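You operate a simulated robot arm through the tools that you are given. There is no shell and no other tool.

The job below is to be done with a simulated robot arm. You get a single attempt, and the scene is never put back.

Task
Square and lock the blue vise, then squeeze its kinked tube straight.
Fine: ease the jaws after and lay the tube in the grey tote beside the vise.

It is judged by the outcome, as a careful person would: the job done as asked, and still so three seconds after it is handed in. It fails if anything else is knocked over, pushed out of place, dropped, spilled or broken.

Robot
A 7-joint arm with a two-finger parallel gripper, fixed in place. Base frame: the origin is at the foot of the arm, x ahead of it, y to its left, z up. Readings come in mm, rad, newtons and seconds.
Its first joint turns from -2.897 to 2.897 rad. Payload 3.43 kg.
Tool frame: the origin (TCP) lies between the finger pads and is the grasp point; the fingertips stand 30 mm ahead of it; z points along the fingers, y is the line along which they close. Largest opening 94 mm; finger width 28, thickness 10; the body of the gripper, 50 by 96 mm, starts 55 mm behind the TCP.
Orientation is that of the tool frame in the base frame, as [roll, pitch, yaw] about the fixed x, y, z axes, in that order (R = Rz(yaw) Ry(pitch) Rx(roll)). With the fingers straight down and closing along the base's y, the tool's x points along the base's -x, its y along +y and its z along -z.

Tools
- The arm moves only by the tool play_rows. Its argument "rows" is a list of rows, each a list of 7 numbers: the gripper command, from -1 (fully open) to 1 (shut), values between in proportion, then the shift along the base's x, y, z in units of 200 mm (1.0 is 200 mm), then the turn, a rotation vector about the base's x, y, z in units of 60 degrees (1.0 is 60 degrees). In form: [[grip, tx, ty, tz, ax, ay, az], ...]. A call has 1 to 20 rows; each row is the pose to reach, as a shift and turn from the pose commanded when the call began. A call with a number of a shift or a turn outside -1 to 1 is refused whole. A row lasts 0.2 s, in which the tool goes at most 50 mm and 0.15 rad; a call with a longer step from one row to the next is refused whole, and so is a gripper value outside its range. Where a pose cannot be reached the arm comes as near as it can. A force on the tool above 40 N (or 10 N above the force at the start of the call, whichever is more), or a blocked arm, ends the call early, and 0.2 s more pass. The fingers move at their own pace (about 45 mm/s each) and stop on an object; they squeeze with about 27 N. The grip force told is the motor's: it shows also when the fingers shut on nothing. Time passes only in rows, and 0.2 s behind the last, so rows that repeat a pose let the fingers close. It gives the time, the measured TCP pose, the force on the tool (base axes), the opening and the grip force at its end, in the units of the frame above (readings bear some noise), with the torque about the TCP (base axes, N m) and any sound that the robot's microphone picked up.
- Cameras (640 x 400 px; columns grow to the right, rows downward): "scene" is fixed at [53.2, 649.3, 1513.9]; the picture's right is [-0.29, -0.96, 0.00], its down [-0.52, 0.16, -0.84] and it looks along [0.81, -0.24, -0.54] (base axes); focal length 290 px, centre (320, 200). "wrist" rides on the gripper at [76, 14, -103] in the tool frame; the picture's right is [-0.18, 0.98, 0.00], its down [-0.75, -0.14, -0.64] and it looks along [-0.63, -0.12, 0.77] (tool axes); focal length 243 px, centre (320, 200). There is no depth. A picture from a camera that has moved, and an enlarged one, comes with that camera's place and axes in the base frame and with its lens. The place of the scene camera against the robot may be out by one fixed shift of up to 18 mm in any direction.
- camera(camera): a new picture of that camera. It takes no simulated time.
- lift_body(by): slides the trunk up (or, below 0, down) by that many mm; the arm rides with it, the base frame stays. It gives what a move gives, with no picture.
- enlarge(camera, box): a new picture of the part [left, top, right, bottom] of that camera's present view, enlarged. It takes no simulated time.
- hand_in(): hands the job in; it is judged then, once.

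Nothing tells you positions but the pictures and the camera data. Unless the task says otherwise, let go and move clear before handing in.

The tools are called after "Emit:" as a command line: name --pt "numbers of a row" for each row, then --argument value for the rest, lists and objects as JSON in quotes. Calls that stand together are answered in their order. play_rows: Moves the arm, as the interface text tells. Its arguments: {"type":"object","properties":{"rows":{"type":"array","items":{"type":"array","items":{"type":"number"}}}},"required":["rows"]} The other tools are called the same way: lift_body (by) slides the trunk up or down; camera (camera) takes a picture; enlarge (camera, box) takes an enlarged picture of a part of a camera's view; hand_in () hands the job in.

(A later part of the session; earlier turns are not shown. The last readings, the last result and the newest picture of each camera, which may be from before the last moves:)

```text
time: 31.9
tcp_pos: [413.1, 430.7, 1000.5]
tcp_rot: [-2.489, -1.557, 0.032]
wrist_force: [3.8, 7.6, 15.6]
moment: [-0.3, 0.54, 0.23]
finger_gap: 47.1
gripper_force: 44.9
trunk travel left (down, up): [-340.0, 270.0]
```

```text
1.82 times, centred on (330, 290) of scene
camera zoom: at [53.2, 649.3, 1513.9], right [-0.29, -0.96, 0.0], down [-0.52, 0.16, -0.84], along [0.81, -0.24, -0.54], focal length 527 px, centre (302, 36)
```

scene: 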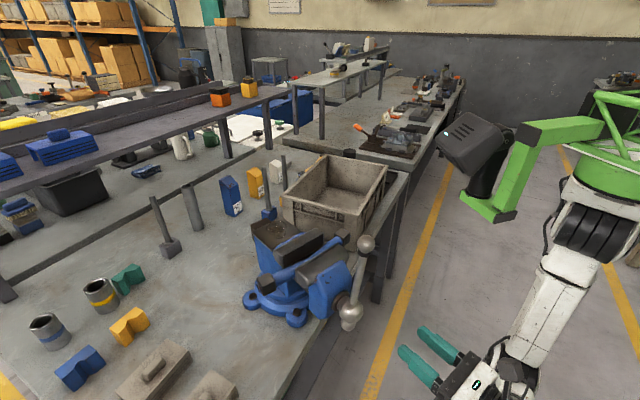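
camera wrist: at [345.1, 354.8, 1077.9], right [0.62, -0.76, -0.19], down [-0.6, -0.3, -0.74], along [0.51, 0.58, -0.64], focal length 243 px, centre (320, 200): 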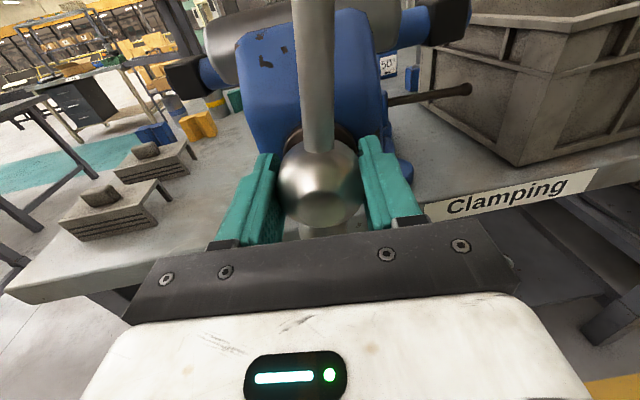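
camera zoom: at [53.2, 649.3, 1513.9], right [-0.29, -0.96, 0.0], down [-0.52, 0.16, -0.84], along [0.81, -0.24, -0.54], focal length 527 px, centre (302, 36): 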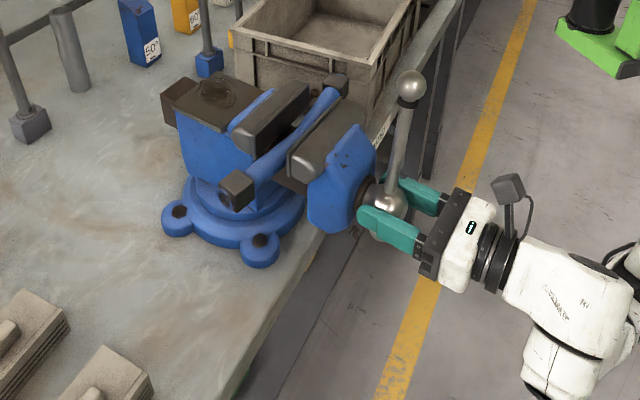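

The bench edge measures about 135° and the tube about 130° now, so about 5° remains. I'll finish the swing.

Emit:
play_rows --pt "1 0.0165 -0.0193 0 0 0 0.0208" --pt "1 0.033 -0.0385 0 0 0 0.0417" --pt "1 0.05 -0.0565 0 0 0 0.0625" --pt "1 0.067 -0.0745 0 0 0 0.0833" --pt "1 0.067 -0.0745 0 0 0 0.0833"

Emit:
enlarge --camera "scene" --box '[220, 200, 400, 340]'

Emit:
enlarge --camera "scene" --box '[320, 80, 500, 240]'

```text
time: 33.1
tcp_pos: [425.8, 416.2, 999.7]
tcp_rot: [-2.477, -1.555, 0.11]
wrist_force: [-2.3, -1.9, 22.0]
moment: [-0.18, 0.21, -0.03]
finger_gap: 47.2
gripper_force: 44.9
trunk travel left (down, up): [-340.0, 270.0]
```

```text
2.86 times, centred on (310, 270) of scene
camera zoom: at [53.2, 649.3, 1513.9], right [-0.29, -0.96, 0.0], down [-0.52, 0.16, -0.84], along [0.81, -0.24, -0.54], focal length 828 px, centre (349, 0)
```

zoom: 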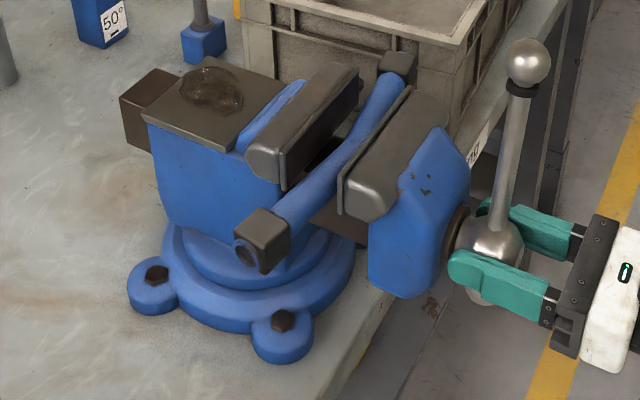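

```text
2.50 times, centred on (410, 160) of scene
camera zoom: at [53.2, 649.3, 1513.9], right [-0.29, -0.96, 0.0], down [-0.52, 0.16, -0.84], along [0.81, -0.24, -0.54], focal length 725 px, centre (95, 300)
```

zoom: 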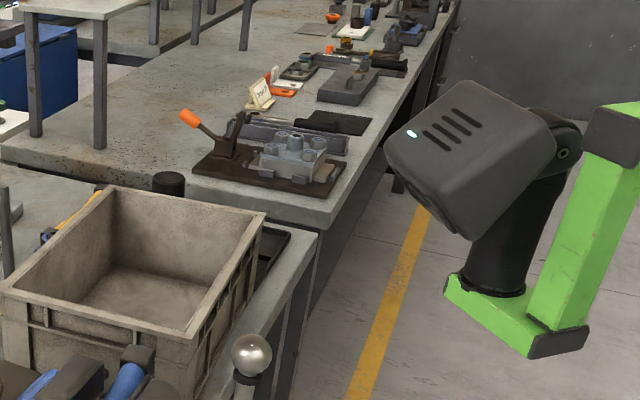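

The tube now measures about 135° in the scene view, parallel to the bench edge. I'll release the hub, back away, and raise the trunk to check squareness from above.

Emit:
play_rows --pt "0.3 0 0 0 0 0 0" --pt "-0.5 0 0 0 0 0 0" --pt "-1 0 0 0 0 0 0" --pt "-1 0 0 0 0 0 0" --pt "-1 0 0 0 0 0 0" --pt "-1 -0.12 -0.12 0 0 0 0" --pt "-1 -0.24 -0.24 0 0 0 0" --pt "-1 -0.36 -0.36 0 0 0 0" --pt "-1 -0.48 -0.48 0 0 0 0" --pt "-1 -0.6 -0.6 0 0 0 0"

Emit:
lift_body --by 265

Emit:
camera --camera "wrist"

Emit:
camera --camera "scene"

```text
time: 35.3
tcp_pos: [306.6, 295.9, 1000.2]
tcp_rot: [-2.602, -1.556, 0.236]
wrist_force: [0.7, 0.1, 0.4]
moment: [0.02, 0.01, 0.01]
finger_gap: 94.0
gripper_force: 0.0
trunk travel left (down, up): [-340.0, 270.0]
```

```text
time: 38.0
tcp_pos: [306.8, 296.0, 1265.4]
tcp_rot: [-2.602, -1.555, 0.234]
wrist_force: [-0.2, 1.1, -0.2]
moment: [0.01, 0.01, 0.01]
finger_gap: 94.1
gripper_force: 0.0
trunk travel left (down, up): [-605.0, 5.0]
```

```text
taken
camera wrist: at [244.6, 215.7, 1342.7], right [0.68, -0.7, -0.19], down [-0.57, -0.35, -0.74], along [0.46, 0.62, -0.64], focal length 243 px, centre (320, 200)
```

wrist: 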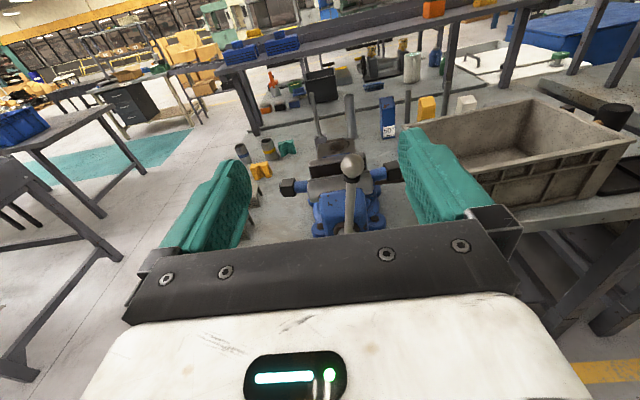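

```text
taken
```

scene: 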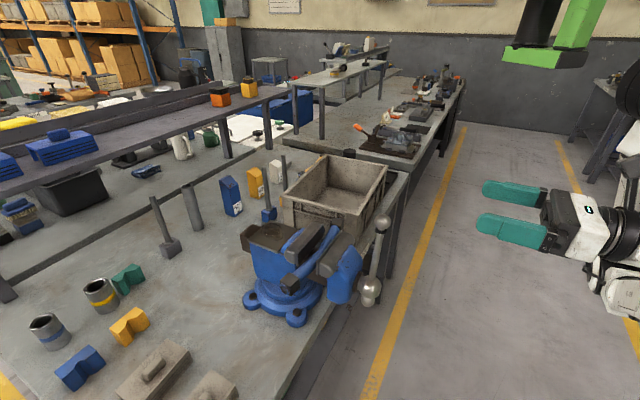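

I'll tilt the tool down a little for a near-overhead view of the vise.

Emit:
play_rows --pt "-1 0.03 0.03 0.05 -0.09 0.0875 0" --pt "-1 0.06 0.06 0.1 -0.18 0.175 0" --pt "-1 0.1 0.1 0.1 -0.27 0.2625 0" --pt "-1 0.1 0.1 0.1 -0.36 0.35 0" --pt "-1 0.1 0.1 0.1 -0.4 0.385 0"

Emit:
camera --camera "wrist"

Emit:
enlarge --camera "wrist" --box '[230, 30, 430, 180]'

Emit:
enlarge --camera "wrist" --box '[400, 80, 640, 230]'

```text
time: 39.2
tcp_pos: [325.4, 317.2, 1287.9]
tcp_rot: [3.122, -0.977, 0.795]
wrist_force: [-0.8, 0.5, 0.5]
moment: [0.04, -0.03, 0.0]
finger_gap: 94.2
gripper_force: 0.0
trunk travel left (down, up): [-605.0, 5.0]
```

```text
taken
camera wrist: at [303.8, 278.6, 1406.8], right [0.62, -0.77, -0.14], down [-0.78, -0.57, -0.27], along [0.13, 0.28, -0.95], focal length 243 px, centre (320, 200)
```

wrist: 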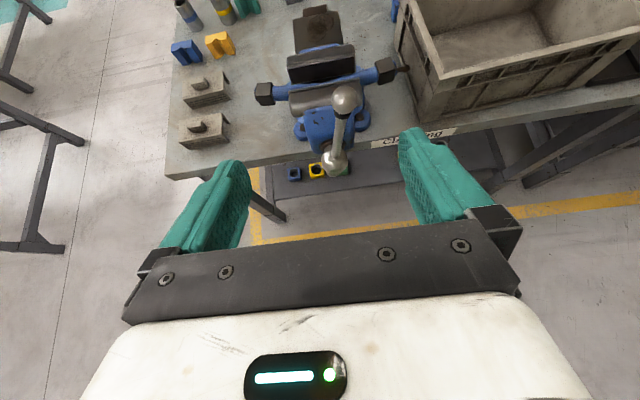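

```text
2.67 times, centred on (330, 105) of wrist
camera zoom: at [303.8, 278.6, 1406.8], right [0.62, -0.77, -0.14], down [-0.78, -0.57, -0.27], along [0.13, 0.28, -0.95], focal length 647 px, centre (293, 453)
```

zoom: 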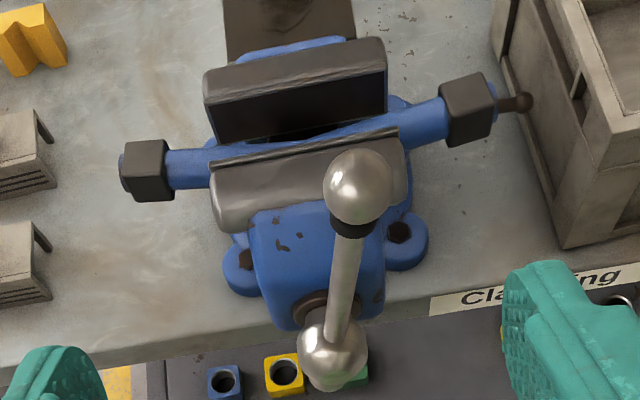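

```text
2.67 times, centred on (520, 155) of wrist
camera zoom: at [303.8, 278.6, 1406.8], right [0.62, -0.77, -0.14], down [-0.78, -0.57, -0.27], along [0.13, 0.28, -0.95], focal length 647 px, centre (-213, 320)
```

zoom: 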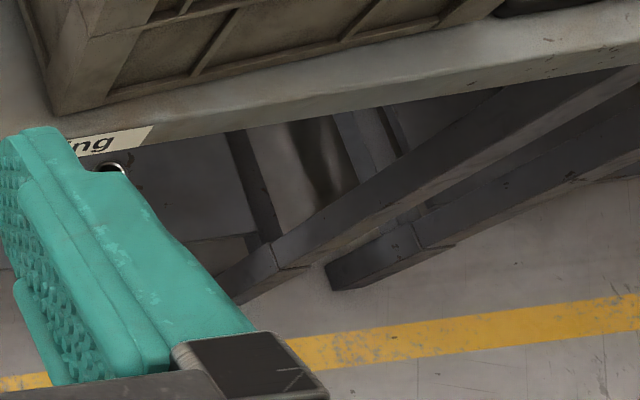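

The jaws and tube measure 134–135° against a bench edge of about 135°, so the vise is square to within about a degree. Next I'll lock it: bring the tool vertical and move over the lever, whose tip is now near (717,448,949).

Emit:
play_rows --pt "-1 0.05 0 0.02 -0.095 0.093 0" --pt "-1 0.15 0.02 0.02 -0.19 0.187 0" --pt "-1 0.25 0.04 0.02 -0.285 0.28 0" --pt "-1 0.35 0.06 0.02 -0.38 0.373 0" --pt "-1 0.5 0.1 0.02 -0.476 0.466 0" --pt "-1 0.65 0.14 0.02 -0.571 0.56 0" --pt "-1 0.8 0.18 0.02 -0.666 0.653 0"

Emit:
play_rows --pt "-1 0.12 0.04 0 0 0 -0.14" --pt "-1 0.25 0.08 0 0 0 -0.28" --pt "-1 0.4 0.15 0 0 0 -0.42" --pt "-1 0.55 0.22 0 0 0 -0.56" --pt "-1 0.7 0.3 0 0 0 -0.7" --pt "-1 0.85 0.38 0 0 0 -0.84" --pt "-1 1 0.46 0 0 0 -0.98"

Emit:
play_rows --pt "-1 0.01 0.01 -0.1 0 0 -0.14" --pt "-1 0.03 0.02 -0.2 0 0 -0.28" --pt "-1 0.05 0.03 -0.35 0 0 -0.42" --pt "-1 0.07 0.04 -0.5 0 0 -0.52" --pt "-1 0.07 0.04 -0.6 0 0 -0.52"

Emit:
camera --camera "wrist"

Emit:
camera --camera "scene"

```text
time: 40.8
tcp_pos: [377.7, 529.2, 1212.4]
tcp_rot: [3.113, -0.005, 0.766]
wrist_force: [-0.1, -1.0, 0.2]
moment: [0.01, 0.03, 0.02]
finger_gap: 94.0
gripper_force: 0.1
out of reach, approached as far as the arm can: row 1, 2, 3, 4, 5, 6, 7
trunk travel left (down, up): [-605.0, 5.0]
```

```text
time: 42.4
tcp_pos: [576.8, 629.6, 1214.4]
tcp_rot: [3.117, 0.0, -0.237]
wrist_force: [-0.8, 0.7, 0.4]
moment: [0.0, -0.02, 0.01]
finger_gap: 94.3
gripper_force: 0.1
trunk travel left (down, up): [-605.0, 5.0]
```

```text
time: 43.6
tcp_pos: [590.9, 637.4, 1091.5]
tcp_rot: [3.119, -0.001, -0.779]
wrist_force: [-0.1, 0.7, -0.8]
moment: [-0.01, 0.01, 0.01]
finger_gap: 93.9
gripper_force: 0.2
trunk travel left (down, up): [-605.0, 5.0]
```

```text
taken
camera wrist: at [637.1, 576.4, 1195.5], right [-0.82, -0.57, 0.02], down [-0.43, 0.64, 0.64], along [-0.38, 0.52, -0.77], focal length 243 px, centre (320, 200)
```

wrist: 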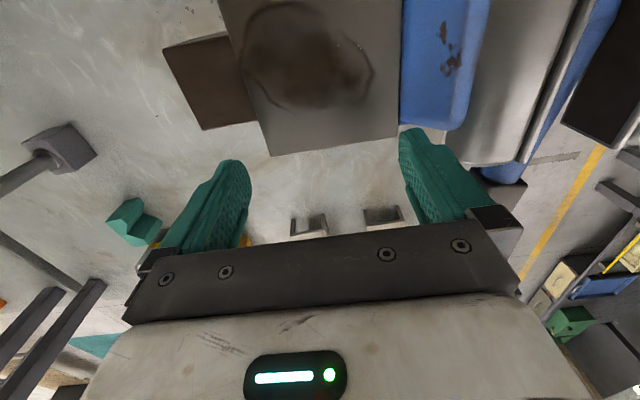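

```text
taken
```

scene: 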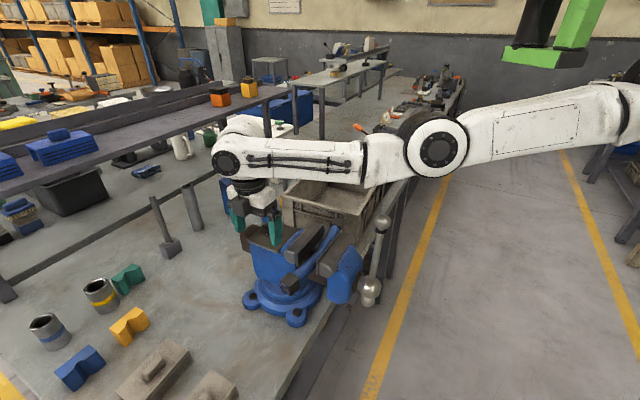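

The first call ran out of reach and the tool drifted over the rear of the vise, but nothing was touched. I'll rise first, then cross over to the lever above everything.

Emit:
play_rows --pt "-1 0 0 0.2 0 0 0" --pt "-1 0 0 0.4 0 0 0" --pt "-1 0.1 -0.16 0.45 0 0 0" --pt "-1 0.2 -0.32 0.45 0 0 0" --pt "-1 0.3 -0.48 0.45 0 0 0" --pt "-1 0.4 -0.64 0.45 0 0 0" --pt "-1 0.48 -0.8 0.45 0 0 0" --pt "-1 0.55 -0.92 0.45 0 0 0"

Emit:
camera --camera "wrist"

Emit:
camera --camera "scene"

```text
time: 45.4
tcp_pos: [701.9, 455.7, 1182.3]
tcp_rot: [3.118, -0.001, -0.779]
wrist_force: [0.0, 0.7, -0.7]
moment: [0.0, 0.03, 0.0]
finger_gap: 93.9
gripper_force: 0.0
trunk travel left (down, up): [-605.0, 5.0]
```

```text
taken
camera wrist: at [747.1, 395.1, 1285.3], right [-0.82, -0.57, 0.02], down [-0.43, 0.64, 0.64], along [-0.38, 0.51, -0.77], focal length 243 px, centre (320, 200)
```

wrist: 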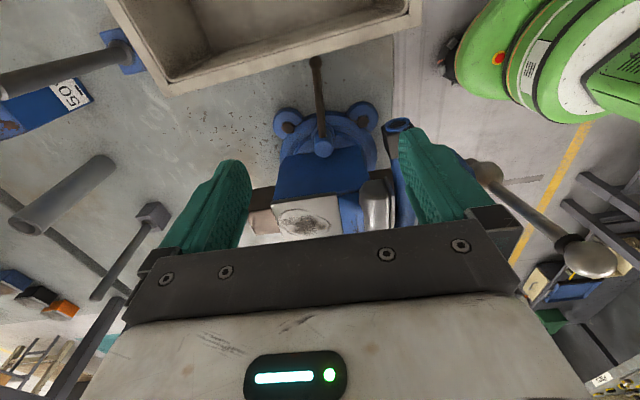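

```text
taken
```

scene: 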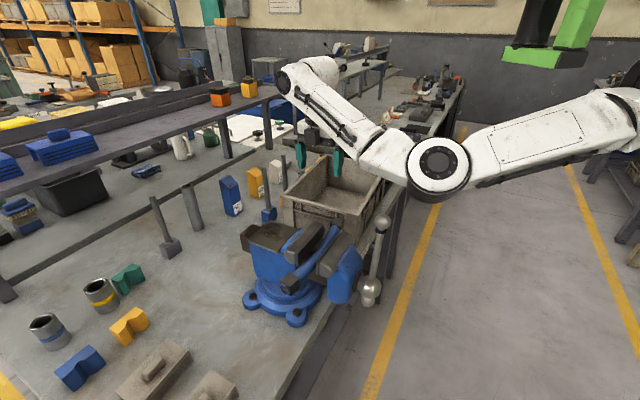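

Emit:
enlarge --camera "wrist" --box '[220, 30, 440, 210]'

Emit:
enlarge --camera "wrist" --box '[270, 90, 390, 180]'

```text
2.22 times, centred on (330, 120) of wrist
camera zoom: at [747.1, 395.1, 1285.3], right [-0.82, -0.57, 0.02], down [-0.43, 0.64, 0.64], along [-0.38, 0.51, -0.77], focal length 539 px, centre (298, 378)
```

zoom: 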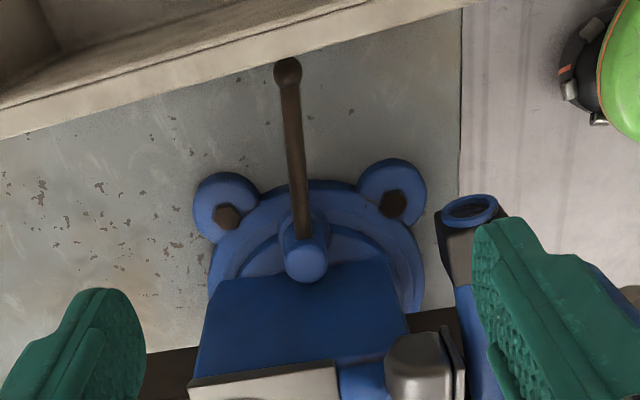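

```text
4.44 times, centred on (330, 135) of wrist
camera zoom: at [747.1, 395.1, 1285.3], right [-0.82, -0.57, 0.02], down [-0.43, 0.64, 0.64], along [-0.38, 0.51, -0.77], focal length 1078 px, centre (276, 489)
```

zoom: 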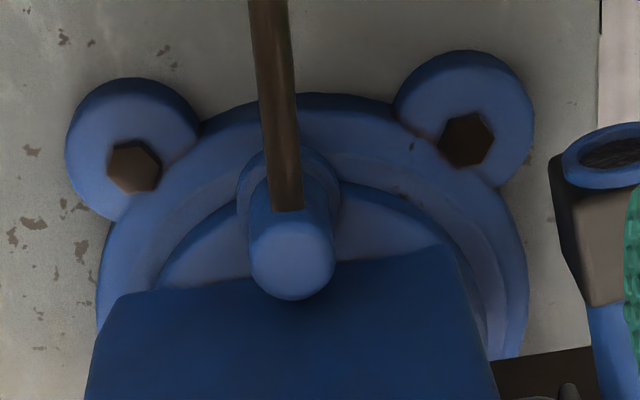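

The lever now runs from the boss at (639,527) to its tip at (715,437). I'll half-close the fingers, align across the lever, and descend to straddle it about 85 mm from the pivot.

Emit:
play_rows --pt "0.15 -0.02 0.015 -0.15 0 0 -0.045" --pt "0.15 -0.04 0.03 -0.3 0 0 -0.09" --pt "0.15 -0.04 0.03 -0.5 0 0 -0.09" --pt "0.15 -0.04 0.03 -0.7 0 0 -0.09" --pt "0.15 -0.04 0.03 -0.8 0 0 -0.09"

Emit:
camera --camera "wrist"

Emit:
camera --camera "scene"

```text
time: 46.6
tcp_pos: [695.5, 460.2, 1022.5]
tcp_rot: [3.119, -0.001, -0.875]
wrist_force: [-0.1, 0.3, -0.2]
moment: [0.01, 0.02, 0.02]
finger_gap: 39.8
gripper_force: 0.0
trunk travel left (down, up): [-605.0, 5.0]
```

```text
taken
camera wrist: at [734.1, 395.6, 1124.7], right [-0.87, -0.49, 0.02], down [-0.36, 0.68, 0.64], along [-0.33, 0.55, -0.77], focal length 243 px, centre (320, 200)
```

wrist: 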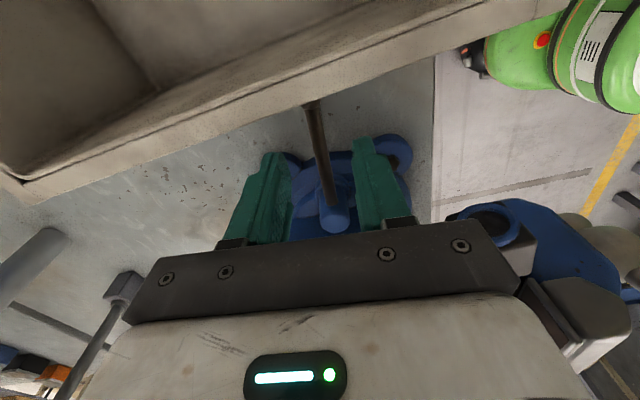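

```text
taken
```

scene: 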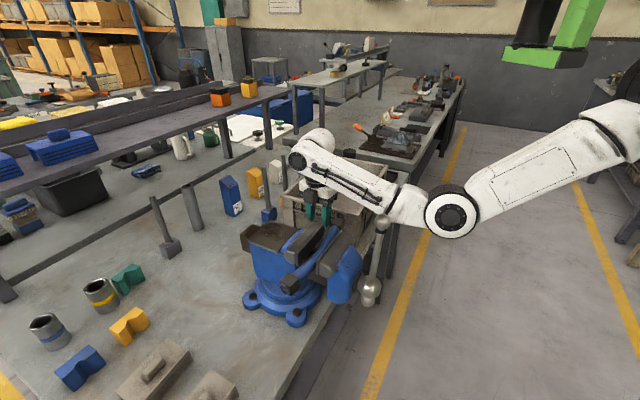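

The lever is centred between the fingers and the forearm has a modest clearance to the handle ball. I'll descend to straddle the lever, then gently test which way it turns.

Emit:
play_rows --pt "0.15 0 0 -0.1 0 0 0" --pt "0.15 0 0 -0.2 0 0 0" --pt "0.15 0 0 -0.27 0 0 0"

Emit:
camera --camera "wrist"

Emit:
enlarge --camera "scene" --box '[260, 120, 480, 300]'

```text
time: 47.4
tcp_pos: [692.7, 460.3, 967.6]
tcp_rot: [3.118, -0.001, -0.871]
wrist_force: [-0.7, 1.0, 0.4]
moment: [0.02, 0.03, -0.05]
finger_gap: 39.7
gripper_force: 0.1
trunk travel left (down, up): [-605.0, 5.0]
```

```text
taken
camera wrist: at [733.1, 395.7, 1070.9], right [-0.87, -0.49, 0.02], down [-0.36, 0.68, 0.64], along [-0.33, 0.55, -0.77], focal length 243 px, centre (320, 200)
```

wrist: 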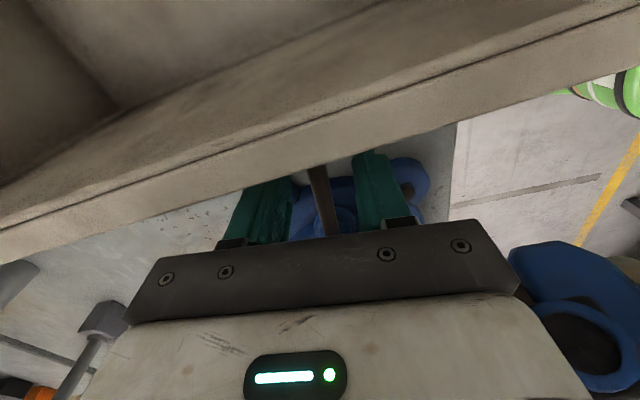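

```text
2.22 times, centred on (370, 210) of scene
camera zoom: at [53.2, 649.3, 1513.9], right [-0.29, -0.96, 0.0], down [-0.52, 0.16, -0.84], along [0.81, -0.24, -0.54], focal length 644 px, centre (209, 178)
```

zoom: 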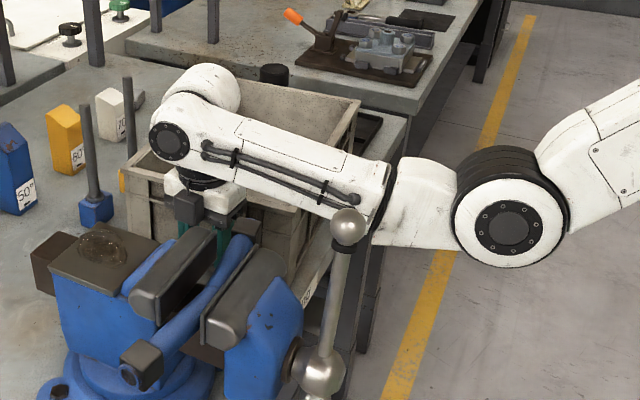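

The forearm clears the handle ball, which shows in front of it. I'll close loosely on the lever and nudge it 10° clockwise, watching the force.

Emit:
play_rows --pt "0.6 0 0 0 0 0 0" --pt "0.6 0 0 0 0 0 0" --pt "0.6 -0.0145 -0.0115 0 0 0 -0.042" --pt "0.6 -0.03 -0.022 0 0 0 -0.083" --pt "0.6 -0.046 -0.032 0 0 0 -0.125" --pt "0.6 -0.0615 -0.041 0 0 0 -0.167" --pt "0.6 -0.0615 -0.041 0 0 0 -0.167"

Emit:
enlarge --camera "scene" --box '[220, 200, 400, 340]'

Emit:
camera --camera "wrist"

```text
time: 49.0
tcp_pos: [681.1, 452.9, 968.4]
tcp_rot: [3.12, -0.001, -1.05]
wrist_force: [2.7, 1.4, 0.3]
moment: [0.0, -0.03, -0.03]
finger_gap: 20.1
gripper_force: 0.8
trunk travel left (down, up): [-605.0, 5.0]
```

```text
2.86 times, centred on (310, 270) of scene
camera zoom: at [53.2, 649.3, 1513.9], right [-0.29, -0.96, 0.0], down [-0.52, 0.16, -0.84], along [0.81, -0.24, -0.54], focal length 828 px, centre (349, 0)
```

zoom: 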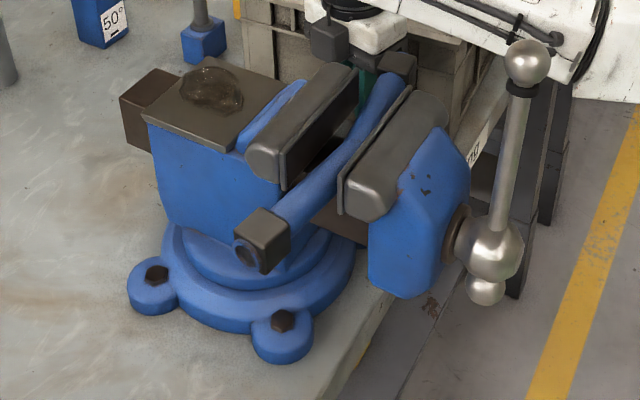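

```text
taken
camera wrist: at [708.3, 382.0, 1072.0], right [-0.94, -0.33, 0.02], down [-0.24, 0.73, 0.64], along [-0.23, 0.6, -0.77], focal length 243 px, centre (320, 200)
```

wrist: 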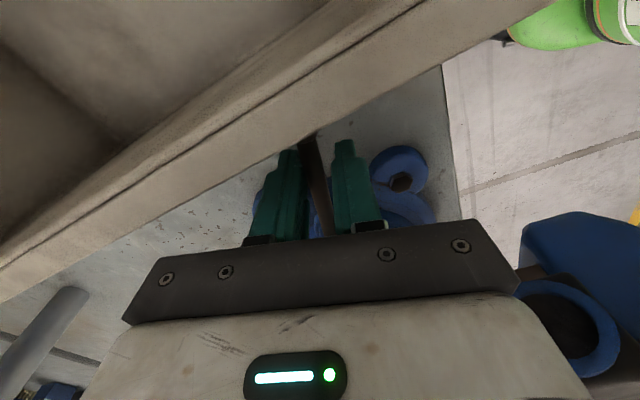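

The lever turns clockwise with only about 3 N and the vise stays put, so clockwise is its free direction. The gripper body would soon meet the tube's end from above, so I'll come in under the tube with a horizontal tool from the aisle instead. First I'll rise clear.

Emit:
play_rows --pt "0.15 0.01 0.005 0 0 0 0" --pt "0.15 0.02 0.01 0 0 0 0" --pt "0.15 0.03 0.01 0.2 0 0 0" --pt "0.15 0.03 0.01 0.4 0 0 0" --pt "0.15 0.03 0 0.6 0 0 0" --pt "0.15 0.03 0 0.8 0 0 0" --pt "0.15 0.03 0 1 0 0 0.083"

Emit:
camera --camera "wrist"

Emit:
enlarge --camera "wrist" --box '[230, 40, 430, 190]'

```text
time: 50.6
tcp_pos: [687.3, 453.7, 1168.2]
tcp_rot: [3.117, 0.0, -0.956]
wrist_force: [-0.4, -0.5, -0.5]
moment: [0.0, 0.03, -0.02]
finger_gap: 40.0
gripper_force: 0.0
trunk travel left (down, up): [-605.0, 5.0]
```

```text
taken
camera wrist: at [721.0, 384.8, 1272.0], right [-0.91, -0.41, 0.02], down [-0.3, 0.71, 0.64], along [-0.28, 0.57, -0.77], focal length 243 px, centre (320, 200)
```

wrist: 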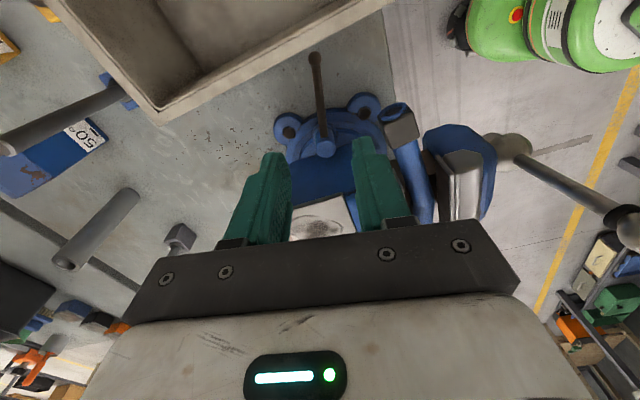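

```text
2.67 times, centred on (330, 115) of wrist
camera zoom: at [721.0, 384.8, 1272.0], right [-0.91, -0.41, 0.02], down [-0.3, 0.71, 0.64], along [-0.28, 0.57, -0.77], focal length 647 px, centre (293, 427)
```

zoom: 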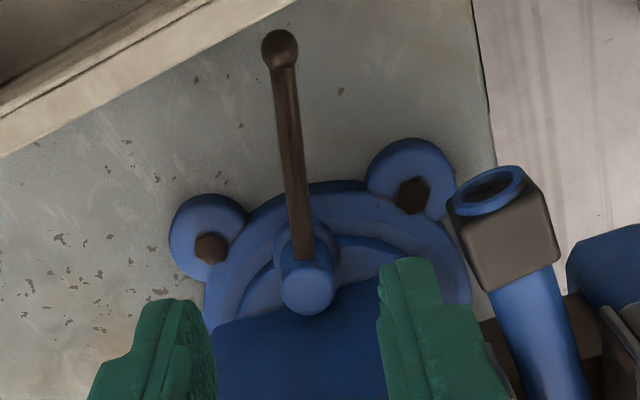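

The lever has moved from −50° to about −59° with the vise unmoved. I'll retreat high to the aisle side and pitch the tool horizontal, checking reach at each call.

Emit:
play_rows --pt "0.15 0 0 0.24 0 0 0.04" --pt "0.15 0 0 0.48 0 0 0.08" --pt "0.15 -0.2 -0.07 0.5 0 0 0.12" --pt "0.15 -0.42 -0.14 0.5 0 0 0.16" --pt "0.15 -0.64 -0.22 0.5 0 0 0.16" --pt "0.15 -0.82 -0.3 0.5 0 0 0.16" --pt "0.15 -1 -0.36 0.5 0 0 0.16"

```text
time: 52.2
tcp_pos: [486.8, 380.0, 1268.6]
tcp_rot: [3.118, 0.001, -0.793]
wrist_force: [-0.7, -0.1, 1.2]
moment: [-0.03, -0.01, 0.0]
finger_gap: 39.8
gripper_force: 0.0
trunk travel left (down, up): [-605.0, 5.0]
```

The move went as commanded. I'll continue back to the aisle.

Emit:
play_rows --pt "0.15 -0.2 -0.08 0 0 0 0" --pt "0.15 -0.4 -0.16 0 0 0 0" --pt "0.15 -0.6 -0.24 0 0 0 0" --pt "0.15 -0.8 -0.3 0 0 0 0"

Emit:
play_rows --pt "0.15 0 0 0 0.1 -0.1 0" --pt "0.15 0 0 0 0.2 -0.2 0" --pt "0.15 0 0 0 0.3 -0.3 0" --pt "0.15 0 0 0 0.4 -0.4 0" --pt "0.15 0 0 0 0.5 -0.5 0" --pt "0.15 0 0 0 0.6 -0.6 0" --pt "0.15 0 0 0 0.7 -0.7 0"

```text
time: 53.2
tcp_pos: [325.5, 321.6, 1267.2]
tcp_rot: [3.121, 0.001, -0.794]
wrist_force: [-0.2, -0.4, -0.4]
moment: [0.0, 0.01, -0.03]
finger_gap: 40.2
gripper_force: 0.0
trunk travel left (down, up): [-605.0, 5.0]
```

```text
time: 54.8
tcp_pos: [326.9, 321.8, 1267.7]
tcp_rot: [-2.126, 0.008, -0.789]
wrist_force: [-0.2, 0.1, 0.1]
moment: [-0.01, -0.01, 0.01]
finger_gap: 39.7
gripper_force: 0.0
trunk travel left (down, up): [-605.0, 5.0]
```

Pitch is at about 60°; I'll finish to horizontal and shift sideways to line up with the lever, then lower the trunk.

Emit:
play_rows --pt "0.15 0.05 -0.05 0 0.1 -0.1 0" --pt "0.15 0.15 -0.15 0 0.2 -0.2 0" --pt "0.15 0.3 -0.3 0 0.3 -0.3 0" --pt "0.15 0.45 -0.45 0 0.375 -0.375 0" --pt "0.15 0.595 -0.595 0 0.375 -0.375 0"

Emit:
camera --camera "scene"

Emit:
camera --camera "wrist"

```text
time: 56.0
tcp_pos: [436.3, 220.4, 1216.6]
tcp_rot: [-1.567, 0.007, -0.787]
wrist_force: [-0.4, 0.5, 0.7]
moment: [-0.02, 0.04, 0.01]
finger_gap: 39.7
gripper_force: 0.1
out of reach, approached as far as the arm can: row 2, 3, 4, 5
trunk travel left (down, up): [-605.0, 5.0]
```

```text
taken
```

scene: 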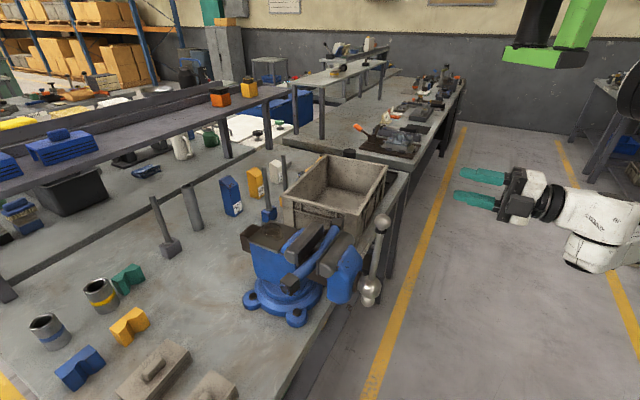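

```text
taken
camera wrist: at [417.2, 95.4, 1201.6], right [-0.13, 0.14, -0.98], down [-0.99, 0.08, 0.14], along [0.1, 0.99, 0.13], focal length 243 px, centre (320, 200)
```

wrist: 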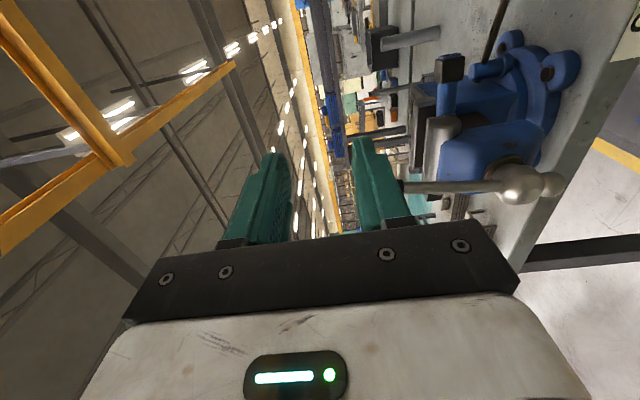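

The horizontal tool sits a little lower than commanded but is clear of everything. I'll lower the trunk to bring it to lever height.

Emit:
lift_body --by -265

Emit:
camera --camera "wrist"

Emit:
camera --camera "scene"

```text
time: 58.7
tcp_pos: [436.5, 220.1, 950.3]
tcp_rot: [-1.568, 0.006, -0.786]
wrist_force: [0.7, -0.6, -0.1]
moment: [0.01, 0.01, 0.03]
finger_gap: 39.8
gripper_force: 0.0
trunk travel left (down, up): [-340.0, 270.0]
```

```text
taken
camera wrist: at [417.2, 95.3, 936.5], right [-0.13, 0.14, -0.98], down [-0.99, 0.08, 0.15], along [0.1, 0.99, 0.12], focal length 243 px, centre (320, 200)
```

wrist: 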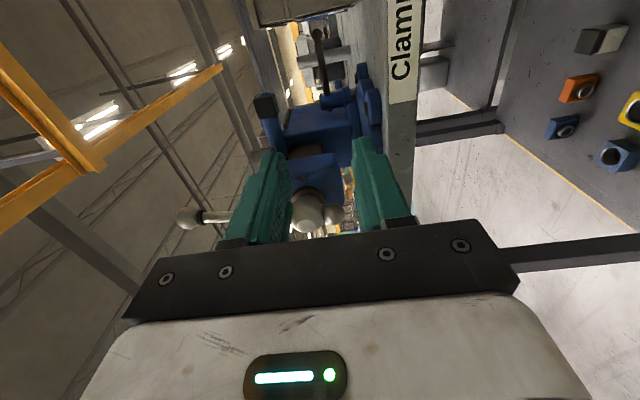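

```text
taken
```

scene: 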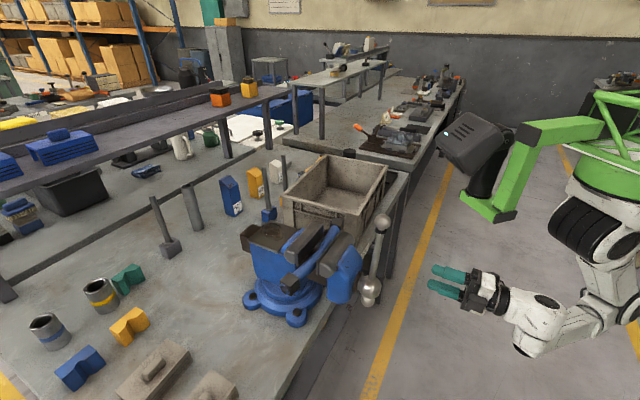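

The lever and vise are ahead. To keep the side-mounted camera clear of the tote corner, I'll point the tool about 20° toward the tote as I slide in below the tube, stopping 60 mm short of the lever.

Emit:
play_rows --pt "0.15 0.14 0.14 -0.01 0 0 -0.05" --pt "0.15 0.28 0.28 -0.01 0 0 -0.11" --pt "0.15 0.42 0.42 -0.01 0 0 -0.17" --pt "0.15 0.55 0.55 -0.01 0 0 -0.23" --pt "0.15 0.68 0.68 -0.01 0 0 -0.28" --pt "0.15 0.8 0.8 -0.01 0 0 -0.333"

Emit:
camera --camera "wrist"

Emit:
enlarge --camera "scene" --box '[280, 170, 500, 340]'

```text
time: 60.1
tcp_pos: [596.1, 377.4, 948.2]
tcp_rot: [-1.569, 0.008, -1.135]
wrist_force: [0.6, 0.1, -0.3]
moment: [-0.03, -0.01, 0.06]
finger_gap: 40.1
gripper_force: 0.0
trunk travel left (down, up): [-340.0, 270.0]
```

```text
taken
camera wrist: at [535.2, 267.4, 933.7], right [-0.08, 0.17, -0.98], down [-0.9, 0.41, 0.15], along [0.43, 0.89, 0.12], focal length 243 px, centre (320, 200)
```

wrist: 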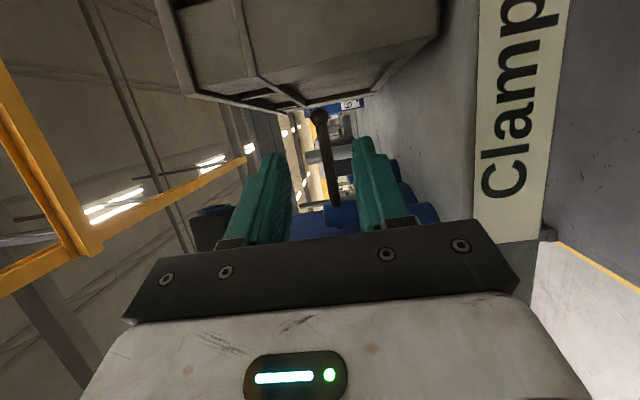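

```text
2.35 times, centred on (390, 255) of scene
camera zoom: at [53.2, 649.3, 1513.9], right [-0.29, -0.96, 0.0], down [-0.52, 0.16, -0.84], along [0.81, -0.24, -0.54], focal length 682 px, centre (155, 71)
```

zoom: 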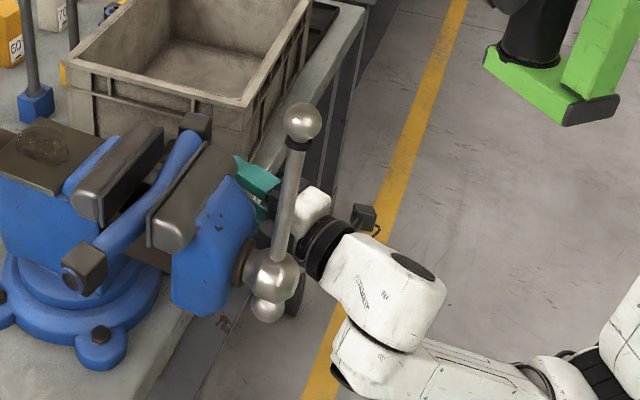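

The lever is nicely centred between the fingers, above and below. I'll advance onto it and pinch.

Emit:
play_rows --pt "0.15 0.11 0.095 0 0 0 0" --pt "0.15 0.22 0.19 0 0 0 0" --pt "0.15 0.33 0.28 0 0 0 0" --pt "0.15 0.43 0.365 0 0 0 0" --pt "0.15 0.43 0.365 0 0 0 0"

Emit:
camera --camera "wrist"

Emit:
enlarge --camera "scene" --box '[280, 170, 500, 340]'

```text
time: 61.3
tcp_pos: [682.3, 454.0, 949.9]
tcp_rot: [-1.57, 0.008, -1.136]
wrist_force: [0.9, -0.6, 0.5]
moment: [-0.01, 0.04, 0.01]
finger_gap: 39.8
gripper_force: 0.1
trunk travel left (down, up): [-340.0, 270.0]
```

```text
taken
camera wrist: at [621.4, 341.7, 935.2], right [-0.08, 0.17, -0.98], down [-0.9, 0.41, 0.15], along [0.43, 0.89, 0.12], focal length 243 px, centre (320, 200)
```

wrist: 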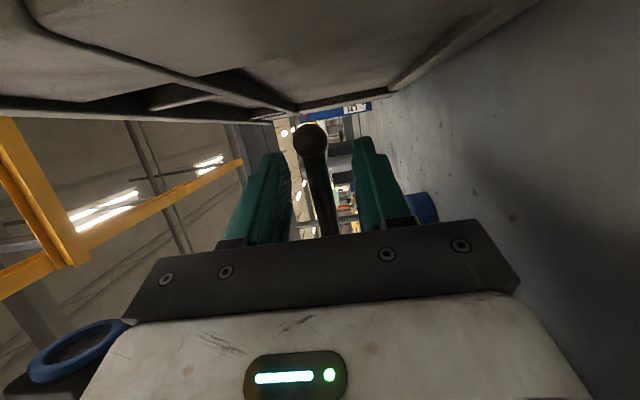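

```text
2.35 times, centred on (390, 255) of scene
camera zoom: at [53.2, 649.3, 1513.9], right [-0.29, -0.96, 0.0], down [-0.52, 0.16, -0.84], along [0.81, -0.24, -0.54], focal length 682 px, centre (155, 71)
```

zoom: 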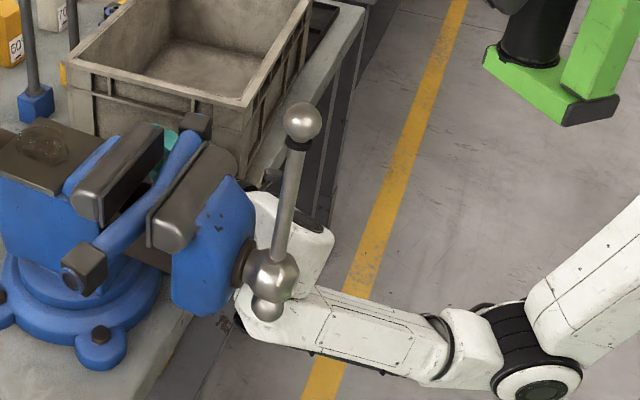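

The lever shaft is between the fingers. I'll pinch it and swing it clockwise in stages, turning the tool slightly the other way so the wrist stays clear of the hub.

Emit:
play_rows --pt "0.6 0 0 0 0 0 0" --pt "1 0 0 0 0 0 0" --pt "1 0 0 0 0 0 0" --pt "1 0 0 0 0 0 0"

```text
time: 62.3
tcp_pos: [682.7, 453.0, 949.7]
tcp_rot: [-1.569, 0.007, -1.136]
wrist_force: [2.2, 1.3, -0.1]
moment: [-0.51, -0.28, -0.15]
finger_gap: 15.8
gripper_force: 44.6
trunk travel left (down, up): [-340.0, 270.0]
```

Emit:
play_rows --pt "1 -0.018 -0.0095 0 0 0 0.025" --pt "1 -0.0365 -0.019 0 0 0 0.05" --pt "1 -0.0535 -0.026 0 0 0 0.08" --pt "1 -0.0705 -0.033 0 0 0 0.11" --pt "1 -0.089 -0.039 0 0 0 0.14" --pt "1 -0.107 -0.0445 0 0 0 0.167" --pt "1 -0.107 -0.0445 0 0 0 0.167"

Emit:
enlarge --camera "scene" --box '[220, 200, 400, 340]'

Emit:
camera --camera "wrist"

```text
time: 63.9
tcp_pos: [663.5, 443.2, 950.0]
tcp_rot: [-1.567, 0.009, -0.966]
wrist_force: [18.7, -18.0, 6.3]
moment: [-0.99, -0.62, -0.97]
finger_gap: 11.6
gripper_force: 44.8
trunk travel left (down, up): [-340.0, 270.0]
```

```text
2.86 times, centred on (310, 270) of scene
camera zoom: at [53.2, 649.3, 1513.9], right [-0.29, -0.96, 0.0], down [-0.52, 0.16, -0.84], along [0.81, -0.24, -0.54], focal length 828 px, centre (349, 0)
```

zoom: 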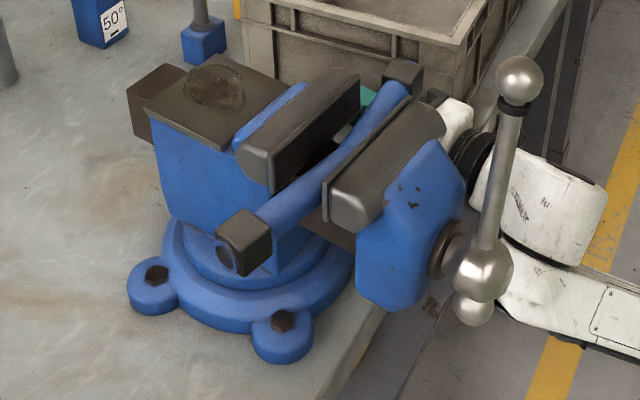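

```text
taken
camera wrist: at [621.6, 322.1, 935.1], right [-0.11, 0.16, -0.98], down [-0.96, 0.26, 0.15], along [0.27, 0.95, 0.12], focal length 243 px, centre (320, 200)
```

wrist: 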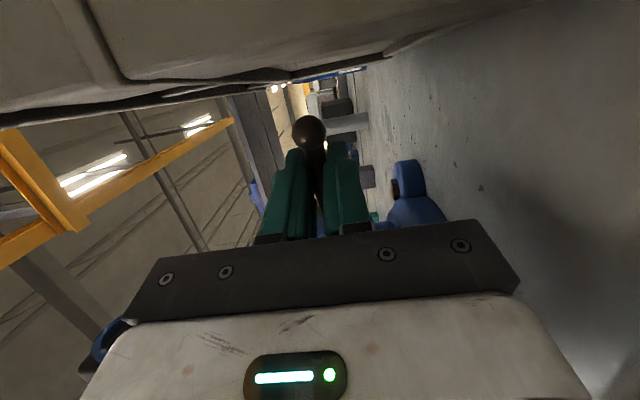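

The tight pinch and my counter-rotation dragged the vise about 5° back with the lever, which was the wrong way to do it. I'll reverse exactly the same path while gripping, to carry the vise back toward square.

Emit:
play_rows --pt "1 0.018 0.0055 0 0 0 -0.027" --pt "1 0.0365 0.0115 0 0 0 -0.057" --pt "1 0.0535 0.0185 0 0 0 -0.087" --pt "1 0.0705 0.0255 0 0 0 -0.117" --pt "1 0.089 0.035 0 0 0 -0.142" --pt "1 0.107 0.0445 0 0 0 -0.167" --pt "1 0.107 0.0445 0 0 0 -0.167"

Emit:
enlarge --camera "scene" --box '[220, 200, 400, 340]'

Emit:
camera --camera "wrist"

```text
time: 65.5
tcp_pos: [678.3, 456.7, 950.0]
tcp_rot: [-1.566, 0.007, -1.123]
wrist_force: [-26.7, 16.5, 8.2]
moment: [-0.66, -0.52, 1.2]
finger_gap: 11.5
gripper_force: 45.2
trunk travel left (down, up): [-340.0, 270.0]
```

```text
2.86 times, centred on (310, 270) of scene
camera zoom: at [53.2, 649.3, 1513.9], right [-0.29, -0.96, 0.0], down [-0.52, 0.16, -0.84], along [0.81, -0.24, -0.54], focal length 828 px, centre (349, 0)
```

zoom: 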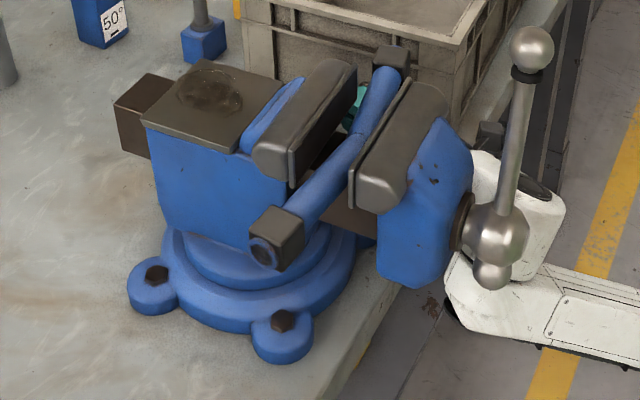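

```text
taken
camera wrist: at [618.7, 345.0, 934.9], right [-0.08, 0.17, -0.98], down [-0.91, 0.4, 0.14], along [0.42, 0.9, 0.13], focal length 243 px, centre (320, 200)
```

wrist: 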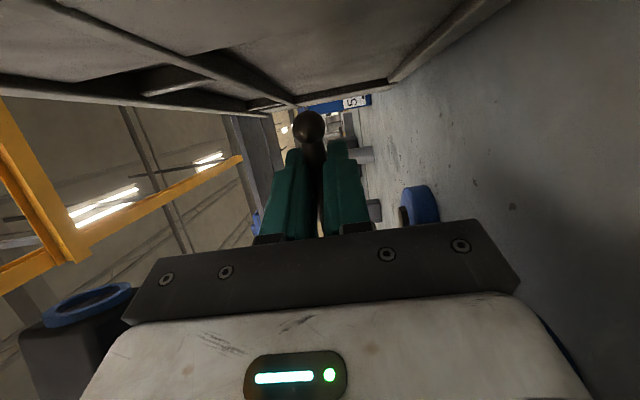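

The vise is now about 4–5° past square the other way; it swivels freely, so I'll re-square it at the hub. First I'll release the lever and back straight out.

Emit:
play_rows --pt "0.5 0 0 0 0 0 0" --pt "0 0 0 0 0 0 0" --pt "0 0 0 0 0 0 0" --pt "0 -0.11 -0.095 0 0 0 0" --pt "0 -0.22 -0.19 0 0 0 0" --pt "0 -0.33 -0.28 0 0 0 0" --pt "0 -0.43 -0.365 0 0 0 0" --pt "0 -0.56 -0.5 0 0 0 0.06" --pt "0 -0.7 -0.64 0 0 0 0.12" --pt "0 -0.84 -0.78 0 0 0 0.2" --pt "0 -0.98 -0.92 0 0 0 0.28"

Emit:
camera --camera "wrist"

Emit:
enlarge --camera "scene" --box '[220, 200, 400, 340]'

```text
time: 67.9
tcp_pos: [485.7, 268.3, 948.7]
tcp_rot: [-1.569, 0.008, -0.841]
wrist_force: [-0.3, -0.3, 0.0]
moment: [0.03, -0.01, 0.0]
finger_gap: 46.9
gripper_force: 0.2
trunk travel left (down, up): [-340.0, 270.0]
```

```text
taken
camera wrist: at [459.3, 144.4, 933.7], right [-0.13, 0.14, -0.98], down [-0.98, 0.13, 0.15], along [0.15, 0.98, 0.12], focal length 243 px, centre (320, 200)
```

wrist: 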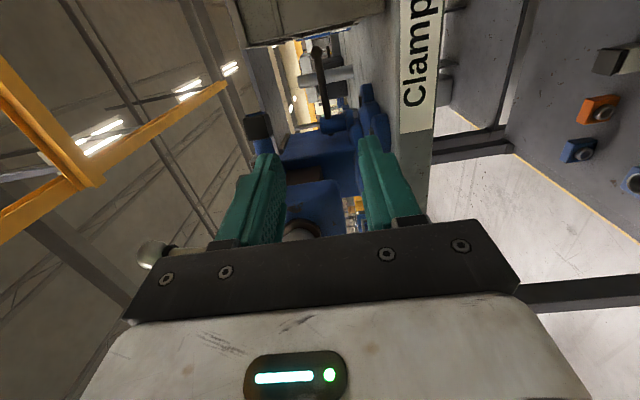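

```text
2.86 times, centred on (310, 270) of scene
camera zoom: at [53.2, 649.3, 1513.9], right [-0.29, -0.96, 0.0], down [-0.52, 0.16, -0.84], along [0.81, -0.24, -0.54], focal length 828 px, centre (349, 0)
```

zoom: 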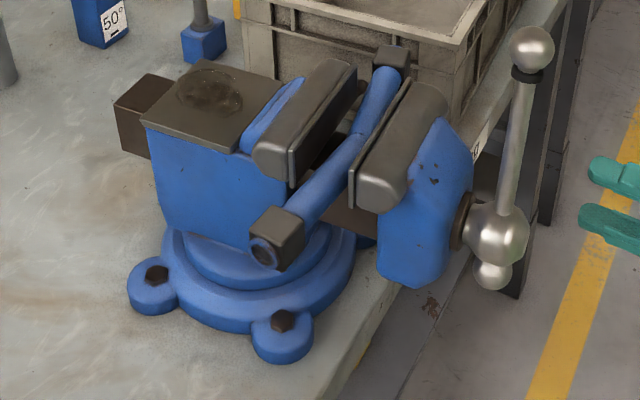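

The arm is clear again. I'll roll the tool back to camera-up and line up in front of the hub to re-square the vise.

Emit:
play_rows --pt "-0.5 -0.1 0 0.05 -0.08 -0.071 0" --pt "-1 -0.25 0.08 0.1 -0.16 -0.143 0" --pt "-1 -0.4 0.2 0.2 -0.24 -0.214 0" --pt "-1 -0.5 0.3 0.255 -0.32 -0.286 0" --pt "-1 -0.555 0.355 0.255 -0.4 -0.357 0" --pt "-1 -0.555 0.355 0.255 -0.48 -0.428 0" --pt "-1 -0.555 0.355 0.255 -0.56 -0.5 0"

Emit:
play_rows --pt "-1 0 0 0 -0.08 -0.071 0" --pt "-1 0 0 0 -0.16 -0.143 0" --pt "-1 0 0 0 -0.24 -0.214 0" --pt "-1 0 0 0 -0.32 -0.286 0" --pt "-1 0 0 0 -0.4 -0.357 0" --pt "-1 0 0 0 -0.48 -0.428 0" --pt "-1 0 0 0 -0.56 -0.5 0"

Emit:
camera --camera "wrist"

```text
time: 69.5
tcp_pos: [374.8, 340.7, 1000.1]
tcp_rot: [-1.569, -0.779, -0.843]
wrist_force: [-0.3, -0.4, -0.5]
moment: [0.0, 0.0, 0.02]
finger_gap: 93.9
gripper_force: 0.1
trunk travel left (down, up): [-340.0, 270.0]
```

```text
time: 71.1
tcp_pos: [374.7, 340.7, 1000.4]
tcp_rot: [-1.626, -1.568, -0.784]
wrist_force: [-0.4, 0.6, 0.9]
moment: [0.02, 0.01, -0.03]
finger_gap: 93.9
gripper_force: 0.1
trunk travel left (down, up): [-340.0, 270.0]
```

```text
taken
camera wrist: at [308.0, 262.1, 1076.8], right [0.66, -0.73, -0.19], down [-0.57, -0.32, -0.75], along [0.49, 0.6, -0.63], focal length 243 px, centre (320, 200)
```

wrist: 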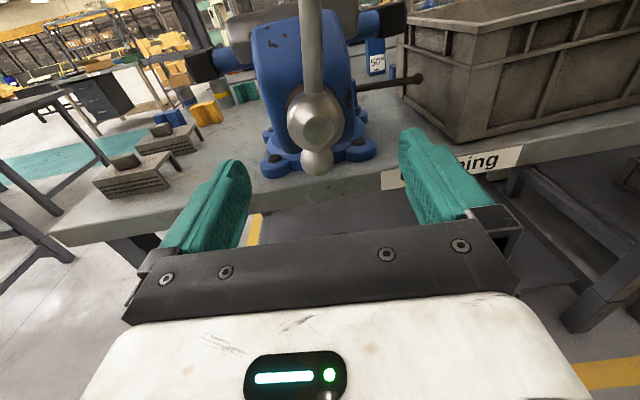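

The hub is in front at about (443,408,1000). I'll advance and close on it.

Emit:
play_rows --pt "-1 0.08 0.08 0 0 0 0.02" --pt "-1 0.16 0.16 0 0 0 0.04" --pt "-1 0.24 0.24 0 0 0 0.06" --pt "-1 0.304 0.302 0 0 0 0.067" --pt "0 0.304 0.302 0 0 0 0.067" --pt "1 0.304 0.302 0 0 0 0.067" --pt "1 0.304 0.302 0 0 0 0.067" --pt "1 0.304 0.302 0 0 0 0.067" --pt "1 0.304 0.302 0 0 0 0.067"

Emit:
enlarge --camera "scene" --box '[220, 200, 400, 340]'

```text
time: 73.1
tcp_pos: [436.8, 400.8, 999.5]
tcp_rot: [-1.584, -1.564, -0.759]
wrist_force: [1.6, 0.2, 0.8]
moment: [-0.14, 0.09, -0.11]
finger_gap: 47.1
gripper_force: 45.1
trunk travel left (down, up): [-340.0, 270.0]
```

```text
2.86 times, centred on (310, 270) of scene
camera zoom: at [53.2, 649.3, 1513.9], right [-0.29, -0.96, 0.0], down [-0.52, 0.16, -0.84], along [0.81, -0.24, -0.54], focal length 828 px, centre (349, 0)
```

zoom: 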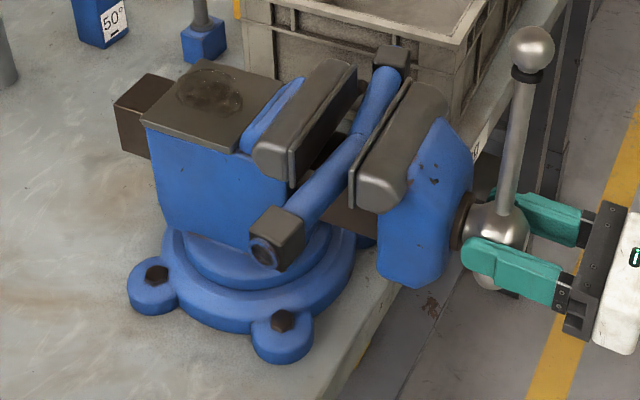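

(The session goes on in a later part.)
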